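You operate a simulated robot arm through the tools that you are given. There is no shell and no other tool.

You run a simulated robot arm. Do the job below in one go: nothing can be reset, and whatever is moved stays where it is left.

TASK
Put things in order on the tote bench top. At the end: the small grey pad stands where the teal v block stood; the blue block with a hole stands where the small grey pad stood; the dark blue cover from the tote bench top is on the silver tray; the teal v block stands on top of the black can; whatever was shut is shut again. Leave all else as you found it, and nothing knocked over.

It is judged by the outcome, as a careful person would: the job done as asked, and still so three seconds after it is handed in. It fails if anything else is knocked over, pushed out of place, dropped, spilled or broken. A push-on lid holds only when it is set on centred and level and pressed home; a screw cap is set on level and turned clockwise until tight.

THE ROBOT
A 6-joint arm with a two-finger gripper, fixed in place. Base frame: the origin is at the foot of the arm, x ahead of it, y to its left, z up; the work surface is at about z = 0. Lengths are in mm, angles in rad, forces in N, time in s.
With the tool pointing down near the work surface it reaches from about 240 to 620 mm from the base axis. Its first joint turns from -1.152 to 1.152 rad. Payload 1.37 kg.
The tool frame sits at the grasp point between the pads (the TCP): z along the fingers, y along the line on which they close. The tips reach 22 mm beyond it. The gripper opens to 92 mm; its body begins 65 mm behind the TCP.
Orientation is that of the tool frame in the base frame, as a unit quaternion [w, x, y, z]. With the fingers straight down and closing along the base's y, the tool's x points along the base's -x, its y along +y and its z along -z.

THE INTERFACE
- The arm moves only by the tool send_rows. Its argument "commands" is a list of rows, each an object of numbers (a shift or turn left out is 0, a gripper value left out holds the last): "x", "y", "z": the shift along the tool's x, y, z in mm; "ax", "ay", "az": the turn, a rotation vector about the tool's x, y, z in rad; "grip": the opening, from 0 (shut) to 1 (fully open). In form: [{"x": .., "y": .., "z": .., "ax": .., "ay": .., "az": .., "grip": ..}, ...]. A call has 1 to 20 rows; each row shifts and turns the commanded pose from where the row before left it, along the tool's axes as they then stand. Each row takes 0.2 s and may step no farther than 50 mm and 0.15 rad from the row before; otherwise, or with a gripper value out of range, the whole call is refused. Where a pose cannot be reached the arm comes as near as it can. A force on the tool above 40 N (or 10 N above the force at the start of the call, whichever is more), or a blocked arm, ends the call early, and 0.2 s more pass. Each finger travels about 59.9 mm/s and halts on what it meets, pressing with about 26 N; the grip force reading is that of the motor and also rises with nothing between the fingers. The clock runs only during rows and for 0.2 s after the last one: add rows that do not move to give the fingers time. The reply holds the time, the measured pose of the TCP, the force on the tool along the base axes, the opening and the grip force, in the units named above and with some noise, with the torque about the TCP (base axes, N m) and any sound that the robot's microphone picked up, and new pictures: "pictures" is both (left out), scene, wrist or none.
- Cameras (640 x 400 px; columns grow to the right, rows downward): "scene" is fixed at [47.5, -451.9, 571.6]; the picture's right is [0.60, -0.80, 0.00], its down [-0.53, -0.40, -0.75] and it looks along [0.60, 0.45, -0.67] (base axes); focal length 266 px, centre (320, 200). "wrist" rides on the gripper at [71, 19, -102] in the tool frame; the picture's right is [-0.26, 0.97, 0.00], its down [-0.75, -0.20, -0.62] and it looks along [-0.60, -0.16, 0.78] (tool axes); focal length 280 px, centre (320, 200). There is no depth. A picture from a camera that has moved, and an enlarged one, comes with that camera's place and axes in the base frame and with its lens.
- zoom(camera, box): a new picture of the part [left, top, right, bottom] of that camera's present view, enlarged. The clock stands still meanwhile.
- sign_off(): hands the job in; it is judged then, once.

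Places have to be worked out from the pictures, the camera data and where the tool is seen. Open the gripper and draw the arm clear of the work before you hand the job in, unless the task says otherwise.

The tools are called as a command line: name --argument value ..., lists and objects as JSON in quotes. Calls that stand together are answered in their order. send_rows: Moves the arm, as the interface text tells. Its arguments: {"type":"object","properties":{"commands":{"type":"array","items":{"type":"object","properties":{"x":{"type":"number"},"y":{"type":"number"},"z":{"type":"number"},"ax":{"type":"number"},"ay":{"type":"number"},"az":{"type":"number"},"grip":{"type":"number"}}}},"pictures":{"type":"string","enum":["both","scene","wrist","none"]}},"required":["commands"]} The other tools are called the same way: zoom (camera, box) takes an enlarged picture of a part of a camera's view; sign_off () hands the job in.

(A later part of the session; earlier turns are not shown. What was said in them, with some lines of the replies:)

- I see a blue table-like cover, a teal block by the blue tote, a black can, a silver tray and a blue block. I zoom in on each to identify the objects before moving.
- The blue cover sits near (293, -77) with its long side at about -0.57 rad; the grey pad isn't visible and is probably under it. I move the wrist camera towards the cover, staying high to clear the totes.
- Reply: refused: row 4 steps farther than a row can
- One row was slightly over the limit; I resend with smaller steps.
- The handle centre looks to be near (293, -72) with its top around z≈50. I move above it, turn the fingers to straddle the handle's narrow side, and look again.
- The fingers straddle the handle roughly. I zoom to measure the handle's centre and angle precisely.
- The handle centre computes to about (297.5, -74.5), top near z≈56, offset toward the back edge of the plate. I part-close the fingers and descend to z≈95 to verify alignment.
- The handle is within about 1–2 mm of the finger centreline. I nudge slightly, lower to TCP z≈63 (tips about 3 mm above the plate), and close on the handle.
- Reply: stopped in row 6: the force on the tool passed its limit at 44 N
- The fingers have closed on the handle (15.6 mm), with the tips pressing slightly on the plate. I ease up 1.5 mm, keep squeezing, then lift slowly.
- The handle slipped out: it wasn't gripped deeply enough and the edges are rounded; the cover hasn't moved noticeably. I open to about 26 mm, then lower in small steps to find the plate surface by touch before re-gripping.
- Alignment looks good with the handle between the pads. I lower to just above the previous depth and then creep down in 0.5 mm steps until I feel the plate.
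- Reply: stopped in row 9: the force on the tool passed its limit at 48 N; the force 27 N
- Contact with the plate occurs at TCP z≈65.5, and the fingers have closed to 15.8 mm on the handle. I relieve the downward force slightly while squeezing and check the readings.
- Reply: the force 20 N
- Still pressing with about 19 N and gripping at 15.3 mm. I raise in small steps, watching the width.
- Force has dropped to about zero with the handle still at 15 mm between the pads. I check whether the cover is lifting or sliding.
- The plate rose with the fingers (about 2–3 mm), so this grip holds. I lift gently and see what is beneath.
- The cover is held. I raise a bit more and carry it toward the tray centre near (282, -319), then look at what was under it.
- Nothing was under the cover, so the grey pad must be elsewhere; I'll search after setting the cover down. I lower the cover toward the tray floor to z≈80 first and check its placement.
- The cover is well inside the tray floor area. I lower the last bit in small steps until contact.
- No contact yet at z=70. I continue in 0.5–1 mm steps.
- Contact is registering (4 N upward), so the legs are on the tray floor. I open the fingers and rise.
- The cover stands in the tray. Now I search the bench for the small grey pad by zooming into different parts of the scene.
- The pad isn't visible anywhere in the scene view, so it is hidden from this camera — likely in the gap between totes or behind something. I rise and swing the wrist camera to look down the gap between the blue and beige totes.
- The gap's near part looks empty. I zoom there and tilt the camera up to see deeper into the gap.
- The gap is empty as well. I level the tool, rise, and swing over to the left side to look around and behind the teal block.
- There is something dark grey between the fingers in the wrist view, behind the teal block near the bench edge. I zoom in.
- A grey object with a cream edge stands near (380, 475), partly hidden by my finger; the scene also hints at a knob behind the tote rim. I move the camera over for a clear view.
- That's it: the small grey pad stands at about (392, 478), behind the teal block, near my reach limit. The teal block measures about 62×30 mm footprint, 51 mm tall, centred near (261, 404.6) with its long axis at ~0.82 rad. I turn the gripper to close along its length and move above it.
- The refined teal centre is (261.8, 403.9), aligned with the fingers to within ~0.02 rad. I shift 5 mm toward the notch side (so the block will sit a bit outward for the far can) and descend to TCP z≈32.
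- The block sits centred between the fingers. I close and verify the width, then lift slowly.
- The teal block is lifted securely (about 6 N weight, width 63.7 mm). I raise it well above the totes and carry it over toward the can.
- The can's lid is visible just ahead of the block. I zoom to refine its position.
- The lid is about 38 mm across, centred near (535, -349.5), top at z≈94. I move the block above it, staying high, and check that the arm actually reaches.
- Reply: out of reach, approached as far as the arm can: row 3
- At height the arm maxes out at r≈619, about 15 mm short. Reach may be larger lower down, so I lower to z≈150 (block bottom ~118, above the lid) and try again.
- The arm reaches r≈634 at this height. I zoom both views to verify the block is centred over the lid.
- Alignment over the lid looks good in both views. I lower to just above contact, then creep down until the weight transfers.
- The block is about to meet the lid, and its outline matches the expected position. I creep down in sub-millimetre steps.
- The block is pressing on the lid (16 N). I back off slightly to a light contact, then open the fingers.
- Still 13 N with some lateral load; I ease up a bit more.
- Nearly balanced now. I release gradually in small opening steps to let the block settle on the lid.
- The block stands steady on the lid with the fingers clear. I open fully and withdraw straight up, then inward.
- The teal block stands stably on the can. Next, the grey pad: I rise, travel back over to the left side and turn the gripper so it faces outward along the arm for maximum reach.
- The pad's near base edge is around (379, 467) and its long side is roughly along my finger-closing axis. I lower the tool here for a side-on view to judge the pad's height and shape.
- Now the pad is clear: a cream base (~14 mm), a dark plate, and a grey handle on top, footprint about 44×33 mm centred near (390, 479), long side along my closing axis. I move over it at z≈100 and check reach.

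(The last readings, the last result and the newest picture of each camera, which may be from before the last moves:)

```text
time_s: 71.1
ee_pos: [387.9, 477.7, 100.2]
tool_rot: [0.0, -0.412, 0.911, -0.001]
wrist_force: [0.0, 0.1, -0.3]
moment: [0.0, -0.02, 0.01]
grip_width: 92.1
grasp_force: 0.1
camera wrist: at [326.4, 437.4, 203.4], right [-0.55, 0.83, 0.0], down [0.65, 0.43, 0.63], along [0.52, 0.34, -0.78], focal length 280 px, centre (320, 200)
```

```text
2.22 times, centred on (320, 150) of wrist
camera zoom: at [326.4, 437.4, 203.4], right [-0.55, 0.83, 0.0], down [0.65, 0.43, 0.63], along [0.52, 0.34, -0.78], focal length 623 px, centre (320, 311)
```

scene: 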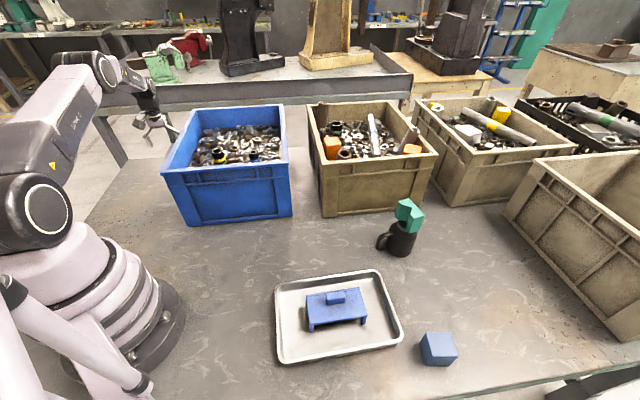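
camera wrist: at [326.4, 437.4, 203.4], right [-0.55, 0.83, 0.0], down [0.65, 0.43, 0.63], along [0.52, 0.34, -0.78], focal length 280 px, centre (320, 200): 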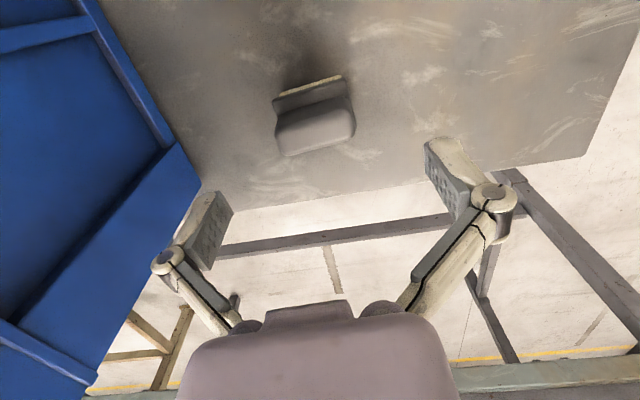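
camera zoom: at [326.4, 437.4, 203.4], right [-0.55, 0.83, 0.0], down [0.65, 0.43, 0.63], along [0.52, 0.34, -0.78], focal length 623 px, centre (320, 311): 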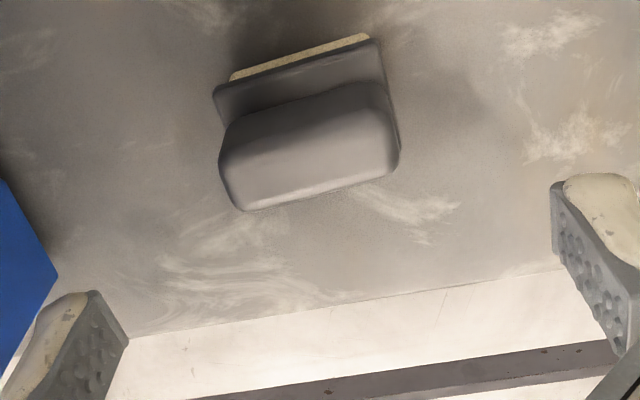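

I can reach over the pad. Its long axis is ~0.025 rad off and ~1.5 mm offset along the closing axis; I correct and descend to TCP z≈32.

send_rows --commands '[{"y": -1.5, "az": -0.025}, {"z": 25}, {"z": 20}, {"z": 15}, {"z": 8}, {}]'

zoom --camera "wrist" --box '[200, 60, 440, 280]'

```text
time_s: 72.5
ee_pos: [388.8, 476.5, 33.9]
tool_rot: [0.001, -0.423, 0.906, 0.0]
wrist_force: [0.4, 0.1, 0.1]
moment: [0.03, -0.04, -0.02]
grip_width: 92.0
grasp_force: 0.0
camera wrist: at [328.0, 435.0, 135.3], right [-0.57, 0.82, 0.0], down [0.64, 0.45, 0.63], along [0.51, 0.36, -0.78], focal length 280 px, centre (320, 200)
```

scene: 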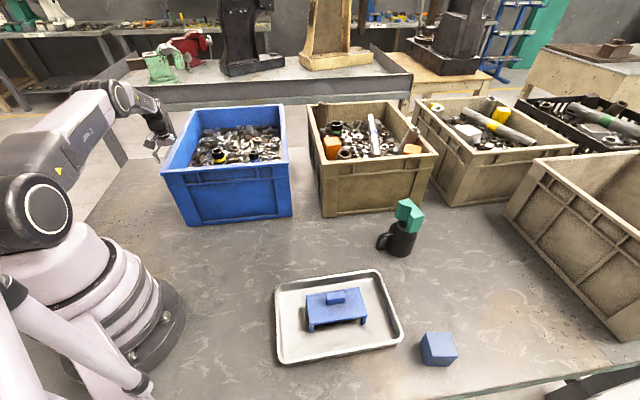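
wrist: 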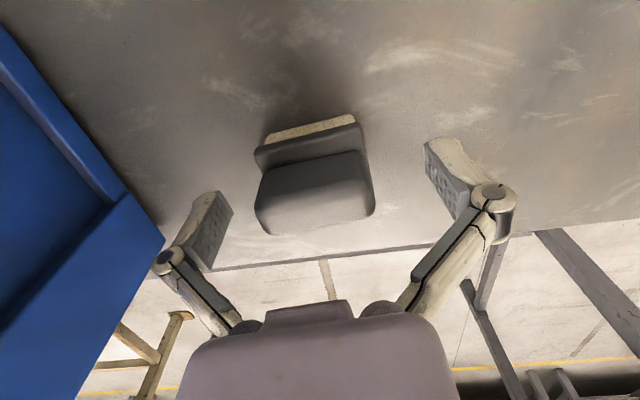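

```text
1.82 times, centred on (320, 170) of wrist
camera zoom: at [328.0, 435.0, 135.3], right [-0.57, 0.82, 0.0], down [0.64, 0.45, 0.63], along [0.51, 0.36, -0.78], focal length 510 px, centre (320, 254)
```

zoom: 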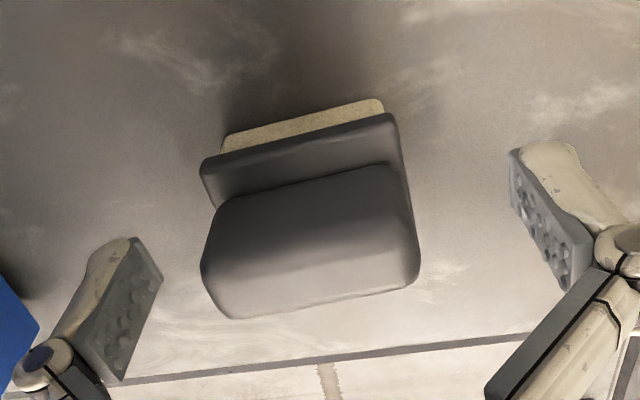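

The pad is between the fingers, about 1.5 mm off-centre. I nudge and close on it.

send_rows --commands '[{"y": -1.4}, {"grip": 0.6}, {"grip": 0.0}, {}, {}, {}]' --pictures "wrist"

```text
time_s: 73.9
ee_pos: [390.9, 476.1, 32.8]
tool_rot: [0.002, -0.423, 0.906, 0.0]
wrist_force: [0.5, -3.4, 4.6]
moment: [-0.07, -0.03, 0.01]
grip_width: 49.5
grasp_force: 25.9
camera wrist: at [329.1, 433.8, 135.7], right [-0.57, 0.82, 0.0], down [0.64, 0.45, 0.63], along [0.51, 0.36, -0.78], focal length 280 px, centre (320, 200)
```

wrist: 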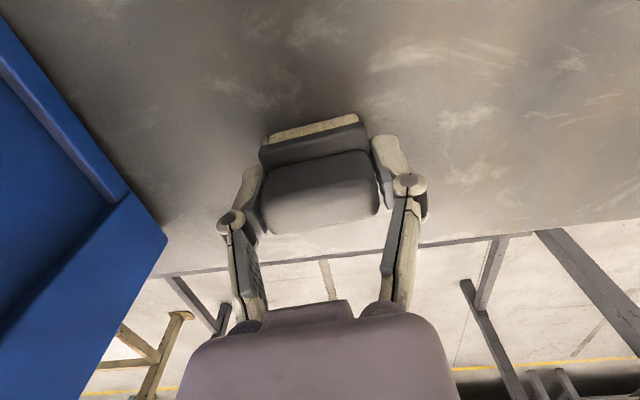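

The pad is gripped (49.5 mm). I lift it gently and carry it at moderate height to above where the teal block stood (261.8, 403.9).

send_rows --commands '[{"z": -1}, {"z": -2}, {"z": -4}, {"z": -8}, {"z": -15}, {"z": -20}, {"z": -10}, {"x": 27.8, "y": 10.4}, {"x": 27.8, "y": 10.4}, {"x": 27.8, "y": 10.4}, {"x": 27.8, "y": 10.4}, {"x": 27.7, "y": 10.4}, {}]'

```text
time_s: 76.7
ee_pos: [261.5, 401.9, 91.3]
tool_rot: [0.0, -0.423, 0.906, -0.001]
wrist_force: [0.2, -0.2, -0.1]
moment: [-0.02, 0.02, -0.03]
grip_width: 49.3
grasp_force: 25.9
camera wrist: at [199.9, 360.8, 194.3], right [-0.57, 0.82, 0.0], down [0.64, 0.45, 0.63], along [0.51, 0.36, -0.78], focal length 280 px, centre (320, 200)
```

scene: 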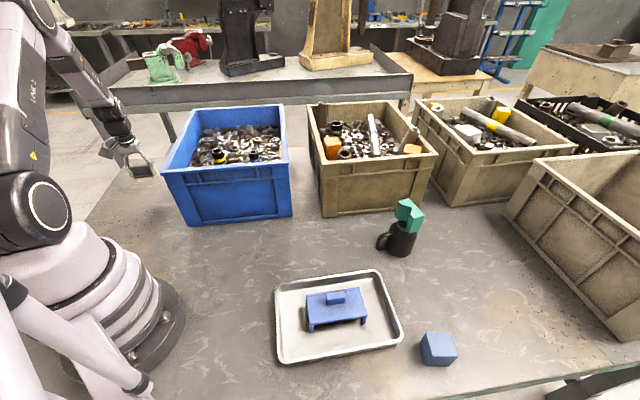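
wrist: 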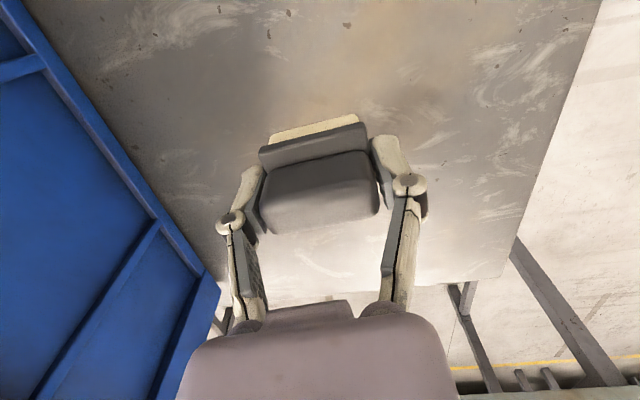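

The pad is held over the teal block's old spot. I lower it and creep to contact.

send_rows --commands '[{"z": 20}, {"z": 20}, {"z": 12}, {"z": 3}, {"z": 1}, {}]' --pictures "none"

send_rows --commands '[{"z": 0.8}, {"z": 0.8}, {}]' --pictures "none"

```text
time_s: 78.1
ee_pos: [261.4, 400.5, 35.9]
tool_rot: [0.001, -0.422, 0.907, 0.0]
wrist_force: [-0.6, -0.8, -0.8]
moment: [-0.03, 0.04, 0.01]
grip_width: 49.1
grasp_force: 25.6
```

```text
time_s: 78.9
ee_pos: [260.4, 401.9, 34.9]
tool_rot: [0.001, -0.423, 0.906, -0.001]
wrist_force: [-0.8, 0.5, 0.1]
moment: [0.02, 0.01, -0.05]
grip_width: 49.2
grasp_force: 26.0
```

No contact yet; I correct about 1.5 mm in y and continue down.

send_rows --commands '[{"x": -1.2, "y": 0.8}, {"z": 0.8}, {"z": 0.7}, {}]' --pictures "none"

send_rows --commands '[{"z": 0.6}, {}]' --pictures "none"

```text
time_s: 79.9
ee_pos: [260.3, 402.4, 33.3]
tool_rot: [0.0, -0.423, 0.906, -0.001]
wrist_force: [-2.1, -3.5, 8.0]
moment: [-0.04, 0.08, 0.03]
grip_width: 49.2
grasp_force: 26.1
```

```text
time_s: 80.5
ee_pos: [259.8, 402.4, 32.7]
tool_rot: [0.002, -0.423, 0.906, 0.0]
wrist_force: [-4.7, -6.3, 19.7]
moment: [-0.22, 0.17, 0.0]
grip_width: 49.4
grasp_force: 26.0
```

The pad is on the bench. I ease off slightly, then open gradually and withdraw upward.

send_rows --commands '[{"z": -1.0}, {}, {"grip": 0.53}, {"grip": 0.54}, {"grip": 0.56}, {"grip": 0.6}, {"grip": 0.8}, {"grip": 1.0}, {}, {"z": -20}, {"z": -40}, {"z": -40}, {"z": -40}, {}]'

zoom --camera "wrist" --box '[220, 20, 420, 200]'

zoom --camera "scene" --box '[120, 150, 200, 210]'

```text
time_s: 83.5
ee_pos: [260.7, 402.7, 174.5]
tool_rot: [0.001, -0.422, 0.906, -0.001]
wrist_force: [0.9, 0.1, 0.0]
moment: [-0.02, -0.01, 0.0]
grip_width: 92.1
grasp_force: 0.1
camera wrist: at [200.5, 361.6, 276.6], right [-0.57, 0.82, 0.0], down [0.64, 0.45, 0.63], along [0.51, 0.36, -0.78], focal length 280 px, centre (320, 200)
```

scene: 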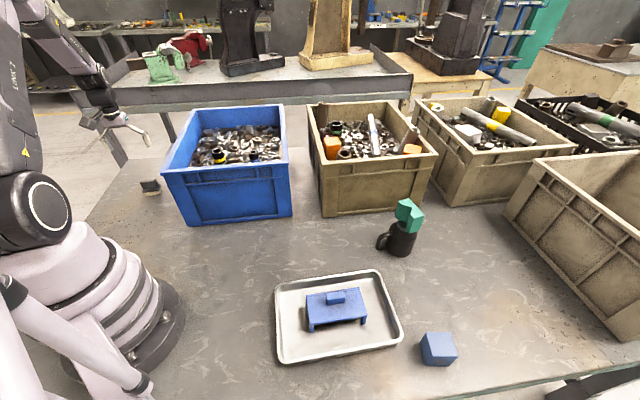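
wrist: 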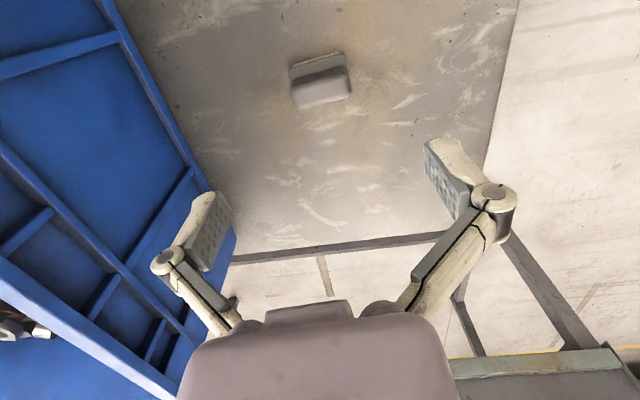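

```text
2.22 times, centred on (320, 110) of wrist
camera zoom: at [200.5, 361.6, 276.6], right [-0.57, 0.82, 0.0], down [0.64, 0.45, 0.63], along [0.51, 0.36, -0.78], focal length 623 px, centre (320, 400)
```

zoom: 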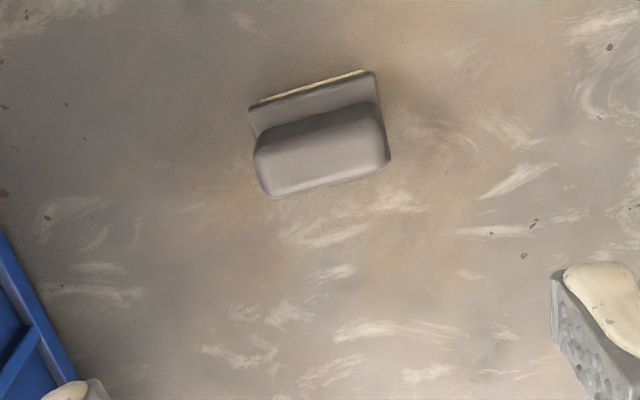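

```text
6.67 times, centred on (160, 180) of scene
camera zoom: at [47.5, -451.9, 571.6], right [0.6, -0.8, 0.0], down [-0.53, -0.4, -0.75], along [0.6, 0.45, -0.67], focal length 1772 px, centre (1387, 333)
```

zoom: 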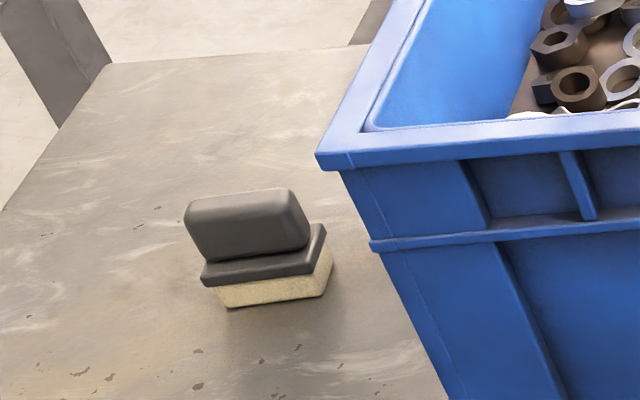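

The pad stands at the teal block's former place (within ~1 mm by the scene view). Now for the blue block near (333, -517): I rise and travel over at height.

send_rows --commands '[{"z": -48}, {"z": -48}, {"z": -48}, {"x": 18.6, "y": -38.7}, {"x": 18.6, "y": -38.7}, {"x": 18.6, "y": -38.7}, {"x": 18.6, "y": -38.7}, {"x": 18.6, "y": -38.7}, {"x": 18.6, "y": -38.7}, {"x": 18.6, "y": -38.7}, {"x": 18.6, "y": -38.7}, {"x": 18.6, "y": -38.7}, {}]' --pictures "none"

send_rows --commands '[{"x": 37.2, "y": -19.2}, {"x": 37.2, "y": -19.2}, {"x": 37.2, "y": -19.2}, {"x": 37.2, "y": -19.2}, {"x": 37.2, "y": -19.2}, {"x": 37.2, "y": -19.2}, {"x": 37.2, "y": -19.2}, {"x": 37.2, "y": -19.2}, {"x": 37.2, "y": -19.2}, {"x": 37.2, "y": -19.2}, {"x": 37.2, "y": -19.2}, {"x": 37.2, "y": -19.2}, {}]' --pictures "none"

send_rows --commands '[{"az": 0.1405}, {"az": 0.1405}, {"az": 0.1405}, {"az": 0.1405}, {"az": 0.1405}, {"az": 0.1405}, {"az": 0.1405}, {"az": 0.1405}, {"az": 0.1405}, {"az": 0.1405}, {"az": 0.1405}, {"az": 0.1405}, {"az": 0.1405}, {"z": 40}, {"z": 40}, {}]'

```text
time_s: 86.3
ee_pos: [419.9, 50.6, 317.1]
tool_rot: [0.001, -0.423, 0.906, 0.0]
wrist_force: [0.0, -0.3, 0.5]
moment: [-0.05, -0.05, 0.0]
grip_width: 92.0
grasp_force: 0.0
```

```text
time_s: 89.1
ee_pos: [309.6, -439.6, 316.2]
tool_rot: [0.0, -0.423, 0.906, 0.0]
wrist_force: [-0.6, 0.0, 0.0]
moment: [0.04, -0.04, 0.02]
grip_width: 91.8
grasp_force: 0.1
```

```text
time_s: 92.5
ee_pos: [310.1, -439.8, 239.4]
tool_rot: [0.002, 0.46, 0.888, 0.0]
wrist_force: [0.2, 0.1, 0.0]
moment: [0.0, 0.0, 0.01]
grip_width: 92.0
grasp_force: 0.1
camera wrist: at [283.7, -370.1, 340.5], right [0.94, 0.34, 0.0], down [0.27, -0.73, 0.63], along [0.22, -0.59, -0.78], focal length 280 px, centre (320, 200)
```

scene: 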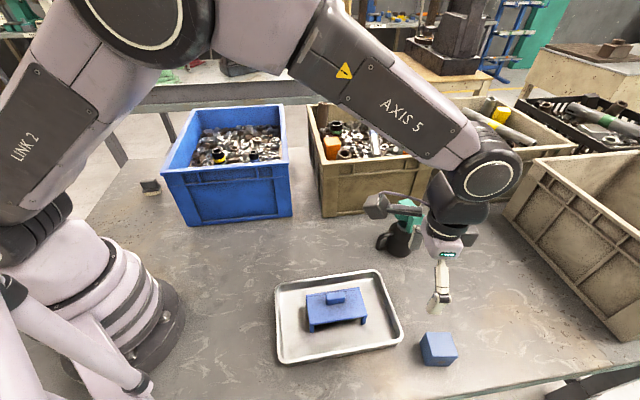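
wrist: 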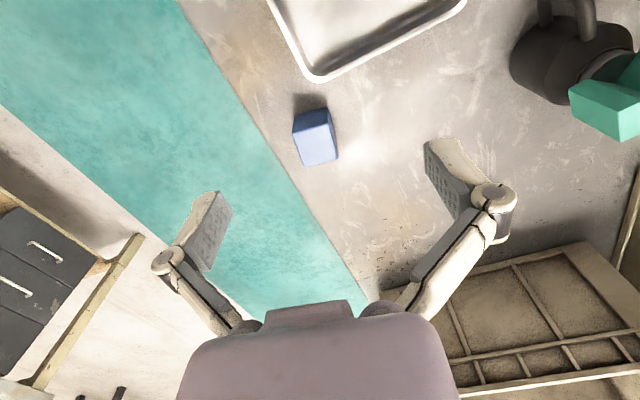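

The blue block is in view. I zoom to measure its position and angle.

zoom --camera "wrist" --box '[250, 70, 390, 190]'

zoom --camera "scene" --box '[400, 315, 480, 375]'

```text
3.33 times, centred on (320, 130) of wrist
camera zoom: at [283.7, -370.1, 340.5], right [0.94, 0.34, 0.0], down [0.27, -0.73, 0.63], along [0.22, -0.59, -0.78], focal length 935 px, centre (320, 433)
```

zoom: 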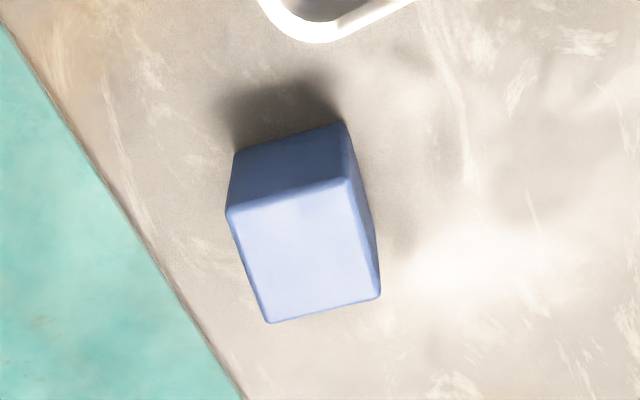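

```text
6.67 times, centred on (440, 345) of scene
camera zoom: at [47.5, -451.9, 571.6], right [0.6, -0.8, 0.0], down [-0.53, -0.4, -0.75], along [0.6, 0.45, -0.67], focal length 1772 px, centre (-480, -767)
```

zoom: 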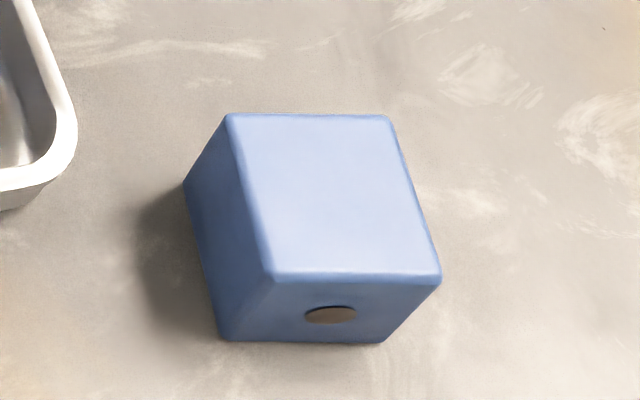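

The block's top centre is at (332.9, -517.8), about 42 mm across my closing axis, aligned within 0.01 rad. I move over it and descend partway to check reach and alignment.

send_rows --commands '[{"x": -24.6, "y": -8.8}, {"x": -24.6, "y": -8.8}, {"x": -24.7, "y": -8.7}, {"z": 45}, {"z": 45}, {"z": 40}, {}, {}]'

zoom --camera "wrist" --box '[210, 40, 430, 230]'

```text
time_s: 94.3
ee_pos: [329.5, -515.0, 106.3]
tool_rot: [0.001, 0.459, 0.888, 0.0]
wrist_force: [0.4, 0.1, 0.0]
moment: [0.0, 0.01, -0.03]
grip_width: 92.1
grasp_force: 0.0
camera wrist: at [303.6, -445.3, 210.0], right [0.94, 0.34, 0.0], down [0.27, -0.73, 0.63], along [0.22, -0.59, -0.78], focal length 280 px, centre (320, 200)
```

scene: 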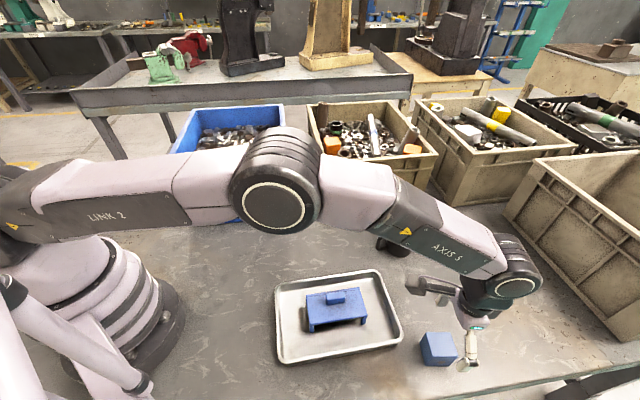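
wrist: 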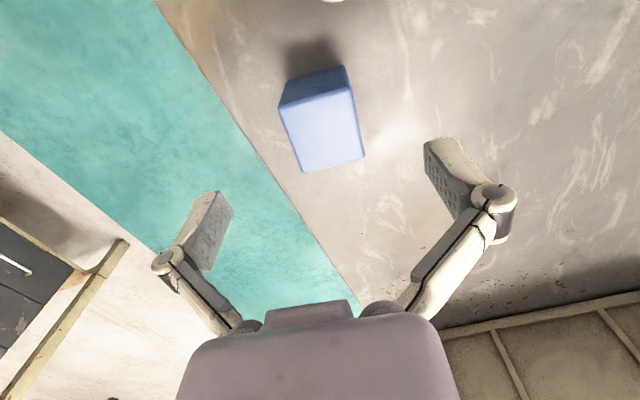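

```text
2.11 times, centred on (320, 135) of wrist
camera zoom: at [303.6, -445.3, 210.0], right [0.94, 0.34, 0.0], down [0.27, -0.73, 0.63], along [0.22, -0.59, -0.78], focal length 590 px, centre (320, 337)
```

zoom: 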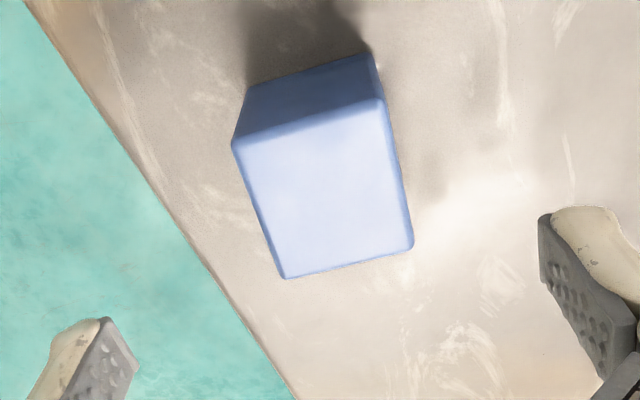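

Reach is fine and alignment holds (centre ≈ (333.1, -517.2)). I nudge 1 mm along the closing axis, descend to z≈28 and close.

send_rows --commands '[{"y": 0.9}, {"z": 30}, {"z": 25}, {"z": 15}, {"z": 8}, {}, {"grip": 0.55}, {"grip": 0.0}, {}, {}, {}]'

```text
time_s: 96.7
ee_pos: [330.6, -515.2, 29.0]
tool_rot: [0.001, 0.459, 0.889, 0.0]
wrist_force: [-1.2, -0.2, 0.8]
moment: [0.02, -0.03, 0.01]
grip_width: 43.4
grasp_force: 25.8
camera wrist: at [305.4, -444.6, 132.8], right [0.94, 0.34, 0.0], down [0.27, -0.73, 0.63], along [0.22, -0.59, -0.78], focal length 280 px, centre (320, 200)
```

scene: 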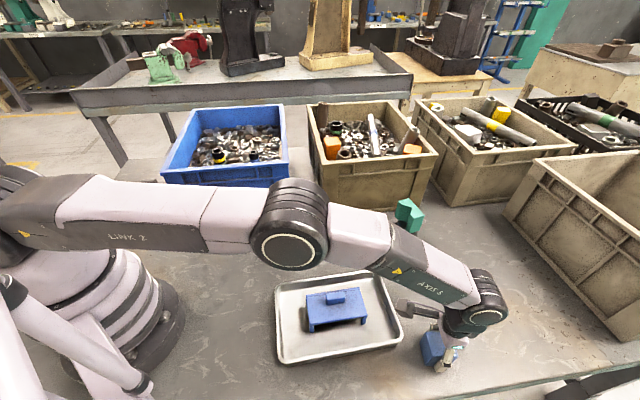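
wrist: 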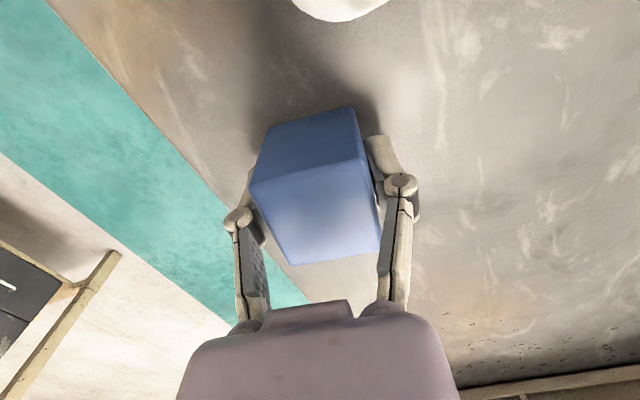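

The blue block is gripped (43.4 mm). I lift slowly, then draw inward and up to travel height.

send_rows --commands '[{"z": -1}, {"z": -2}, {"z": -4}, {"z": -8}, {"z": -15}, {"z": -20}, {"z": -25}, {"z": -25}, {"x": 30, "z": -25}, {"x": 30, "z": -30}, {"x": 30, "z": -30}, {"z": -40}, {"z": -40}, {"z": -27}, {}]'

```text
time_s: 99.9
ee_pos: [278.0, -440.9, 321.0]
tool_rot: [0.001, 0.458, 0.889, 0.0]
wrist_force: [-0.3, 0.4, -3.4]
moment: [0.01, 0.03, 0.0]
grip_width: 43.5
grasp_force: 25.9
camera wrist: at [252.7, -371.3, 424.7], right [0.94, 0.34, 0.0], down [0.27, -0.73, 0.63], along [0.22, -0.59, -0.78], focal length 280 px, centre (320, 200)
```

scene: 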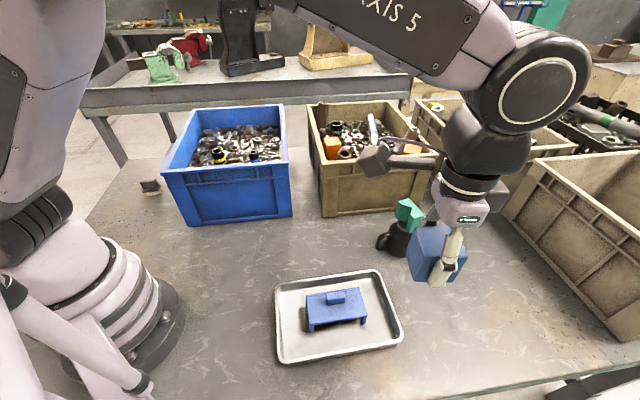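
wrist: 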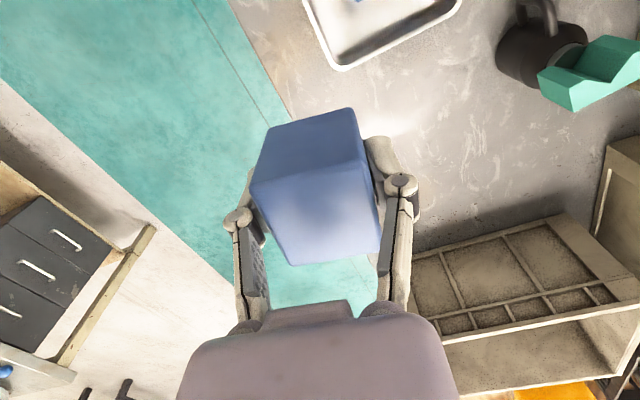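

The block is secure at travel height. I carry it over in two legs toward the left side, then turn it.

send_rows --commands '[{"x": 25.3, "y": 33.7}, {"x": 25.3, "y": 33.7}, {"x": 25.3, "y": 33.7}, {"x": 25.3, "y": 33.7}, {"x": 25.3, "y": 33.7}, {"x": 25.3, "y": 33.7}, {"x": 25.3, "y": 33.7}, {"x": 25.3, "y": 33.7}, {"x": 25.3, "y": 33.7}, {"x": 25.3, "y": 33.7}, {"x": 25.3, "y": 33.7}, {}]' --pictures "none"

send_rows --commands '[{"x": 38.2, "y": 13.5}, {"x": 38.2, "y": 13.5}, {"x": 38.2, "y": 13.5}, {"x": 38.2, "y": 13.5}, {"x": 38.2, "y": 13.5}, {"x": 38.2, "y": 13.5}, {"x": 38.2, "y": 13.5}, {"x": 38.2, "y": 13.5}, {"x": 38.2, "y": 13.5}, {"x": 38.2, "y": 13.5}, {}]' --pictures "none"

send_rows --commands '[{"az": -0.1403}, {"az": -0.1403}, {"az": -0.1403}, {"az": -0.1403}, {"az": -0.1403}, {"az": -0.1403}, {"az": -0.1403}, {"az": -0.1403}, {"az": -0.1403}, {"az": -0.1403}, {"az": -0.1403}, {"az": -0.1403}, {"az": -0.1403}, {}]'

```text
time_s: 102.5
ee_pos: [420.0, 0.7, 320.6]
tool_rot: [0.001, 0.459, 0.888, 0.001]
wrist_force: [-0.3, 0.3, -1.9]
moment: [0.03, 0.03, 0.01]
grip_width: 43.5
grasp_force: 26.0
```

```text
time_s: 104.9
ee_pos: [307.5, 391.9, 321.4]
tool_rot: [0.001, 0.459, 0.888, -0.001]
wrist_force: [0.4, -0.6, -3.6]
moment: [0.02, 0.03, -0.02]
grip_width: 43.5
grasp_force: 25.9
```

```text
time_s: 107.9
ee_pos: [309.6, 390.8, 320.9]
tool_rot: [0.0, -0.422, 0.906, 0.0]
wrist_force: [1.0, -0.5, -2.7]
moment: [-0.04, 0.0, 0.0]
grip_width: 43.6
grasp_force: 26.2
camera wrist: at [248.6, 349.4, 423.9], right [-0.57, 0.82, 0.0], down [0.64, 0.45, 0.63], along [0.51, 0.36, -0.78], focal length 280 px, centre (320, 200)
```

scene: 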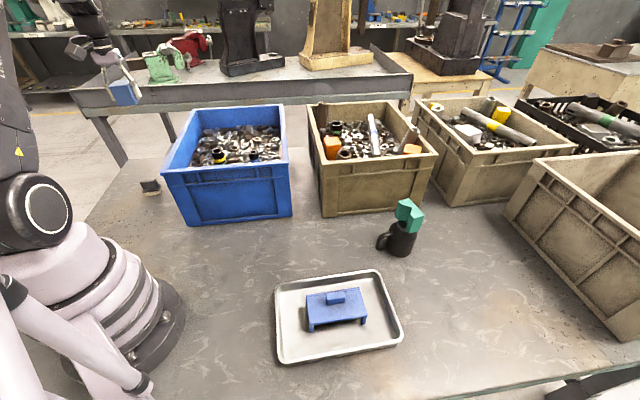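
wrist: 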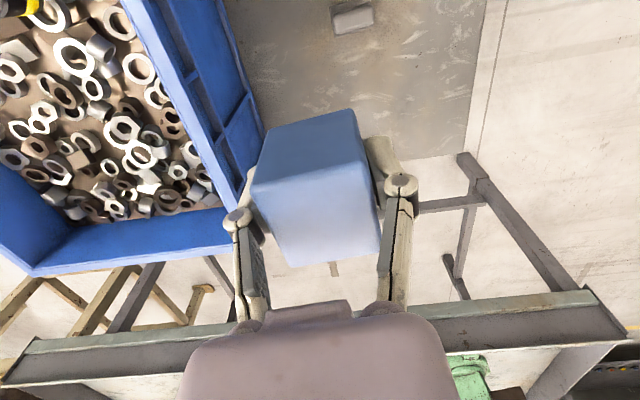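

I move outward while lowering to z≈200 above the pad's old spot, then check the pose.

send_rows --commands '[{"x": -28.6, "y": -1.5, "z": 30}, {"x": -28.6, "y": -1.5, "z": 30}, {"x": -28.6, "y": -1.5, "z": 30}, {"x": -28.6, "y": -1.4, "z": 30}, {}, {"z": 40}, {"z": 40}, {}]'

```text
time_s: 109.7
ee_pos: [388.6, 473.8, 121.5]
tool_rot: [0.0, -0.422, 0.906, 0.0]
wrist_force: [-0.4, -0.5, -3.4]
moment: [-0.01, 0.02, -0.02]
grip_width: 43.4
grasp_force: 25.9
camera wrist: at [327.6, 432.6, 224.1], right [-0.57, 0.82, 0.0], down [0.64, 0.44, 0.63], along [0.52, 0.36, -0.78], focal length 280 px, centre (320, 200)
```

scene: 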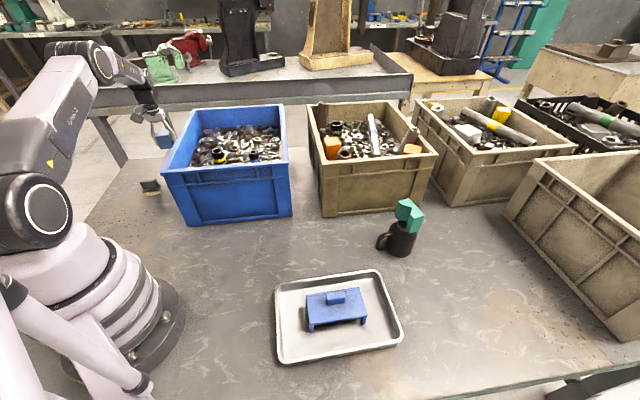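
wrist: 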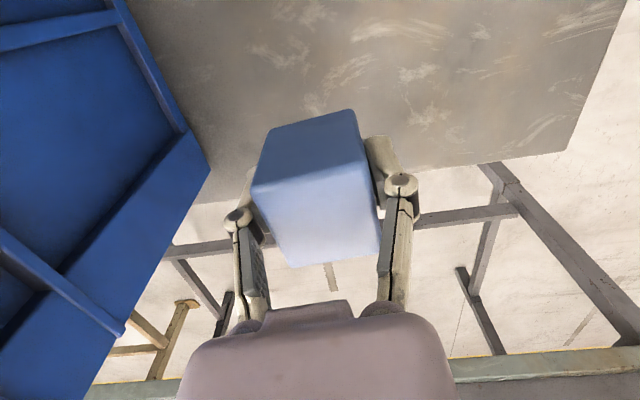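

The block is over the pad's former place. I lower it and creep to contact.

send_rows --commands '[{"z": 30}, {"z": 30}, {"z": 20}, {"z": 8}, {"z": 1}, {}]' --pictures "wrist"

send_rows --commands '[{"z": 1}, {"z": 0.8}, {}]' --pictures "none"

```text
time_s: 111.1
ee_pos: [387.1, 474.9, 31.6]
tool_rot: [0.001, -0.422, 0.907, 0.0]
wrist_force: [-0.1, -0.3, -3.8]
moment: [-0.05, -0.02, 0.01]
grip_width: 43.9
grasp_force: 26.1
camera wrist: at [326.9, 433.0, 135.0], right [-0.57, 0.82, 0.0], down [0.64, 0.44, 0.63], along [0.52, 0.36, -0.78], focal length 280 px, centre (320, 200)
```

wrist: 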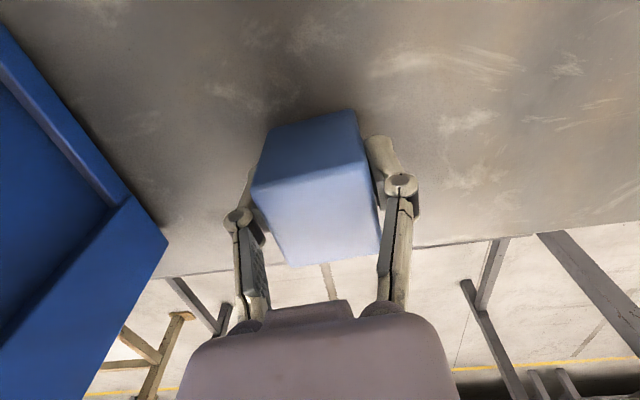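

```text
time_s: 111.9
ee_pos: [388.0, 473.9, 28.9]
tool_rot: [0.001, -0.422, 0.907, 0.0]
wrist_force: [-0.3, 0.1, -3.4]
moment: [-0.05, 0.04, 0.0]
grip_width: 43.7
grasp_force: 25.9
```

Still hanging (‑3.4 N) at z≈29; I continue in small steps.

send_rows --commands '[{"z": 0.7}, {"z": 0.7}, {}]' --pictures "none"

send_rows --commands '[{"z": 0.6}, {}]' --pictures "none"

```text
time_s: 112.7
ee_pos: [388.2, 474.6, 30.5]
tool_rot: [0.001, -0.422, 0.907, -0.001]
wrist_force: [-1.6, -2.2, 6.0]
moment: [0.2, 0.13, 0.09]
grip_width: 43.7
grasp_force: 26.2
```

```text
time_s: 113.3
ee_pos: [387.7, 476.1, 29.3]
tool_rot: [0.001, -0.422, 0.907, 0.0]
wrist_force: [-4.5, -4.6, 16.2]
moment: [0.0, 0.1, 0.02]
grip_width: 43.8
grasp_force: 25.7
```

The block is on the bench. I ease the pressure, open gradually, and withdraw upward and inward.

send_rows --commands '[{"z": -0.9}, {}, {"grip": 0.475}, {"grip": 0.485}, {"grip": 0.5}, {"grip": 0.55}, {"grip": 0.75}, {"grip": 0.95}, {}, {"z": -20}, {"z": -40}, {"z": -40}, {"z": -40}, {}]'

zoom --camera "wrist" --box '[220, 20, 420, 200]'

```text
time_s: 116.3
ee_pos: [388.9, 475.8, 170.3]
tool_rot: [0.0, -0.422, 0.907, 0.0]
wrist_force: [0.7, 0.6, -0.3]
moment: [0.02, -0.01, 0.04]
grip_width: 87.4
grasp_force: 0.2
camera wrist: at [327.3, 433.3, 273.1], right [-0.57, 0.82, 0.0], down [0.64, 0.44, 0.63], along [0.52, 0.36, -0.78], focal length 280 px, centre (320, 200)
```

scene: 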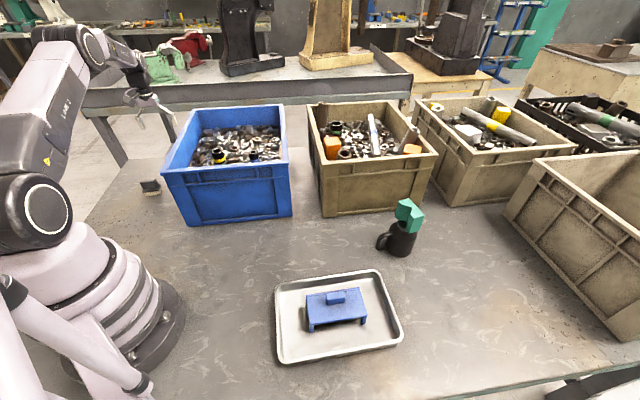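
wrist: 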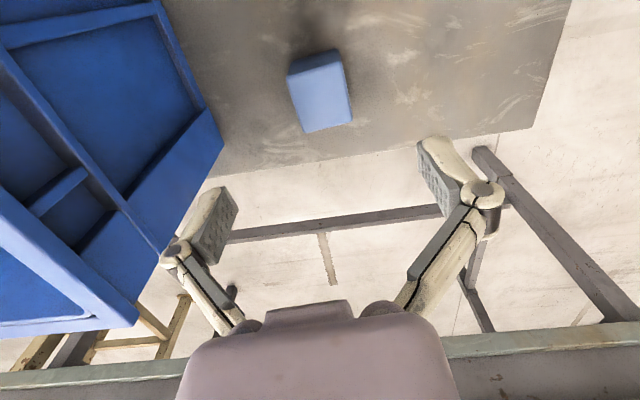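

```text
2.22 times, centred on (320, 110) of wrist
camera zoom: at [327.3, 433.3, 273.1], right [-0.57, 0.82, 0.0], down [0.64, 0.44, 0.63], along [0.52, 0.36, -0.78], focal length 623 px, centre (320, 400)
```

zoom: 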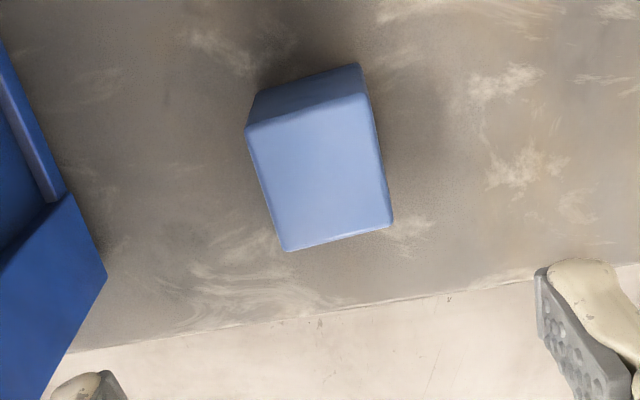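

The blue block stands upright at the pad's old place. I withdraw the arm up and back toward its starting pose and check everything in the scene.

send_rows --commands '[{"z": -40}, {"x": 20, "z": -40}, {"x": 20, "z": -40}, {"x": 20, "z": -30}, {"x": 26.7, "y": -33.3}, {"x": 26.7, "y": -33.3}, {"x": 26.7, "y": -33.3}, {"x": 26.7, "y": -33.3}, {"x": 26.7, "y": -33.3}, {"x": 26.7, "y": -33.3}, {"x": 26.7, "y": -33.3}, {"x": 26.7, "y": -33.3, "grip": 1.0}, {}, {}]'

zoom --camera "scene" --box '[360, 180, 456, 265]'

zoom --camera "scene" --box '[260, 260, 420, 380]'

zoom --camera "scene" --box '[110, 130, 220, 210]'

```text
time_s: 119.3
ee_pos: [416.5, 93.4, 320.1]
tool_rot: [0.0, -0.422, 0.907, -0.001]
wrist_force: [0.3, -0.5, 0.4]
moment: [-0.01, 0.03, 0.0]
grip_width: 92.0
grasp_force: 0.0
camera wrist: at [355.5, 52.2, 422.1], right [-0.57, 0.82, 0.0], down [0.64, 0.44, 0.63], along [0.52, 0.36, -0.78], focal length 280 px, centre (320, 200)
```

scene: 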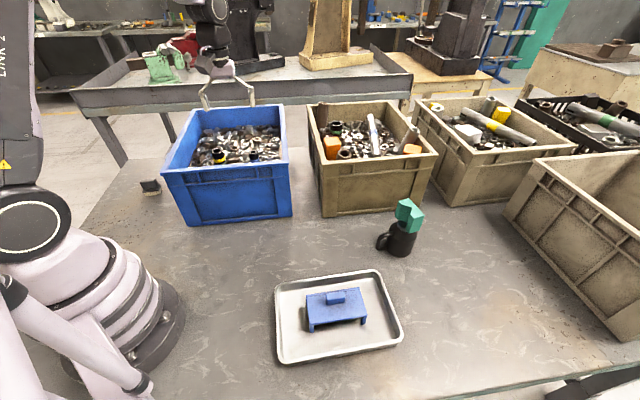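
wrist: 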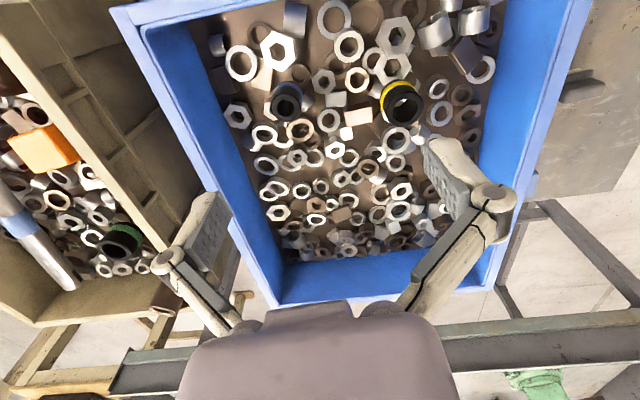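

```text
4.71 times, centred on (408, 222) of scene
camera zoom: at [47.4, -451.9, 571.6], right [0.6, -0.8, 0.0], down [-0.53, -0.4, -0.75], along [0.6, 0.45, -0.67], focal length 1250 px, centre (-94, 94)
```

zoom: 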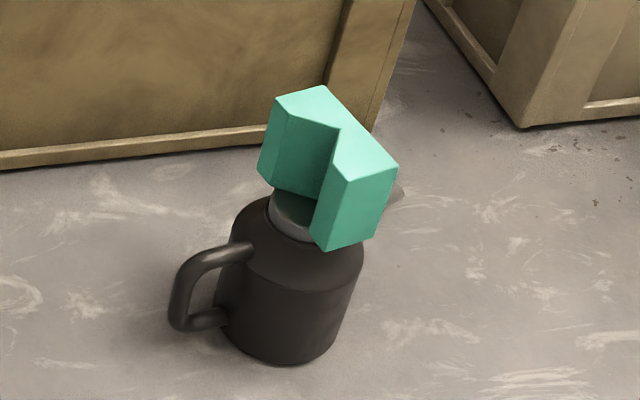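

```text
3.33 times, centred on (340, 320) of scene
camera zoom: at [47.4, -451.9, 571.6], right [0.6, -0.8, 0.0], down [-0.53, -0.4, -0.75], along [0.6, 0.45, -0.67], focal length 886 px, centre (253, -200)
```

zoom: 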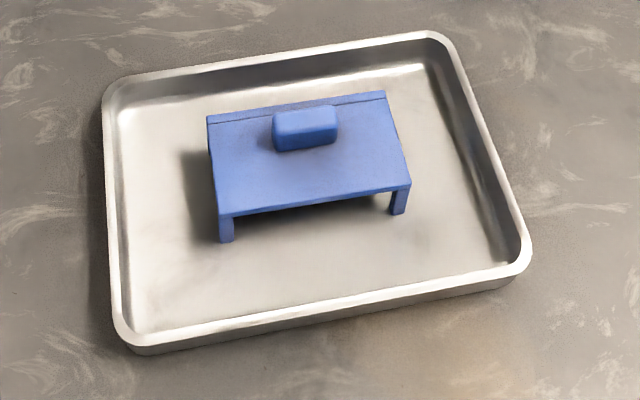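

```text
5.00 times, centred on (165, 170) of scene
camera zoom: at [47.4, -451.9, 571.6], right [0.6, -0.8, 0.0], down [-0.53, -0.4, -0.75], along [0.6, 0.45, -0.67], focal length 1329 px, centre (1095, 350)
```

zoom: 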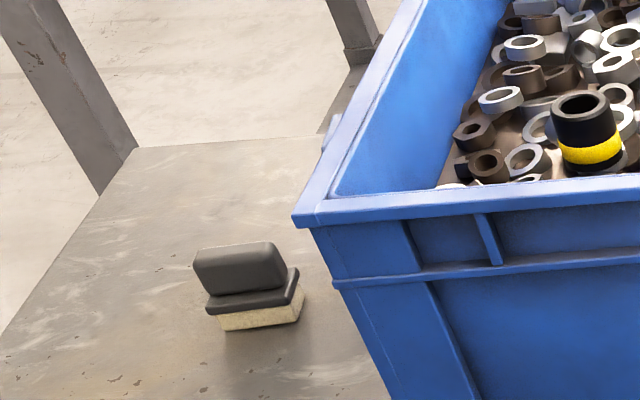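

Everything checks out in the last views:
- The grey pad stands where the teal block was.
- The blue block stands where the pad was.
- The cover is in the tray.
- The teal block is steady on the can, with its lid still shut.

The gripper is open and the arm is clear, so I hand in.

sign_off

```text
The job is handed in.
```

The job is done and handed in. In the last camera views everything stood upright and steady:

- **Grey pad:** it stands where the teal v block stood, within about 1 mm by the scene camera.
- **Blue block with a hole:** it stands where the pad stood. The pad was out of sight of the scene camera, behind the blue tote. I worked out that spot from wrist-camera views, so it could be a few millimetres off.
- **Dark blue cover:** it stands on its legs inside the silver tray. Nothing was under it when I lifted it. My first grip slipped off the handle before the cover left the bench, and the second held.
- **Teal v block:** it stands upright on the can's lid, a few millimetres outward of centre but stable.
- **Anything shut:** I opened nothing. The can's lid stayed on throughout.

I saw nothing else moved or knocked over. The gripper was left open and the arm clear of the bench items, above the blue tote near its starting position.
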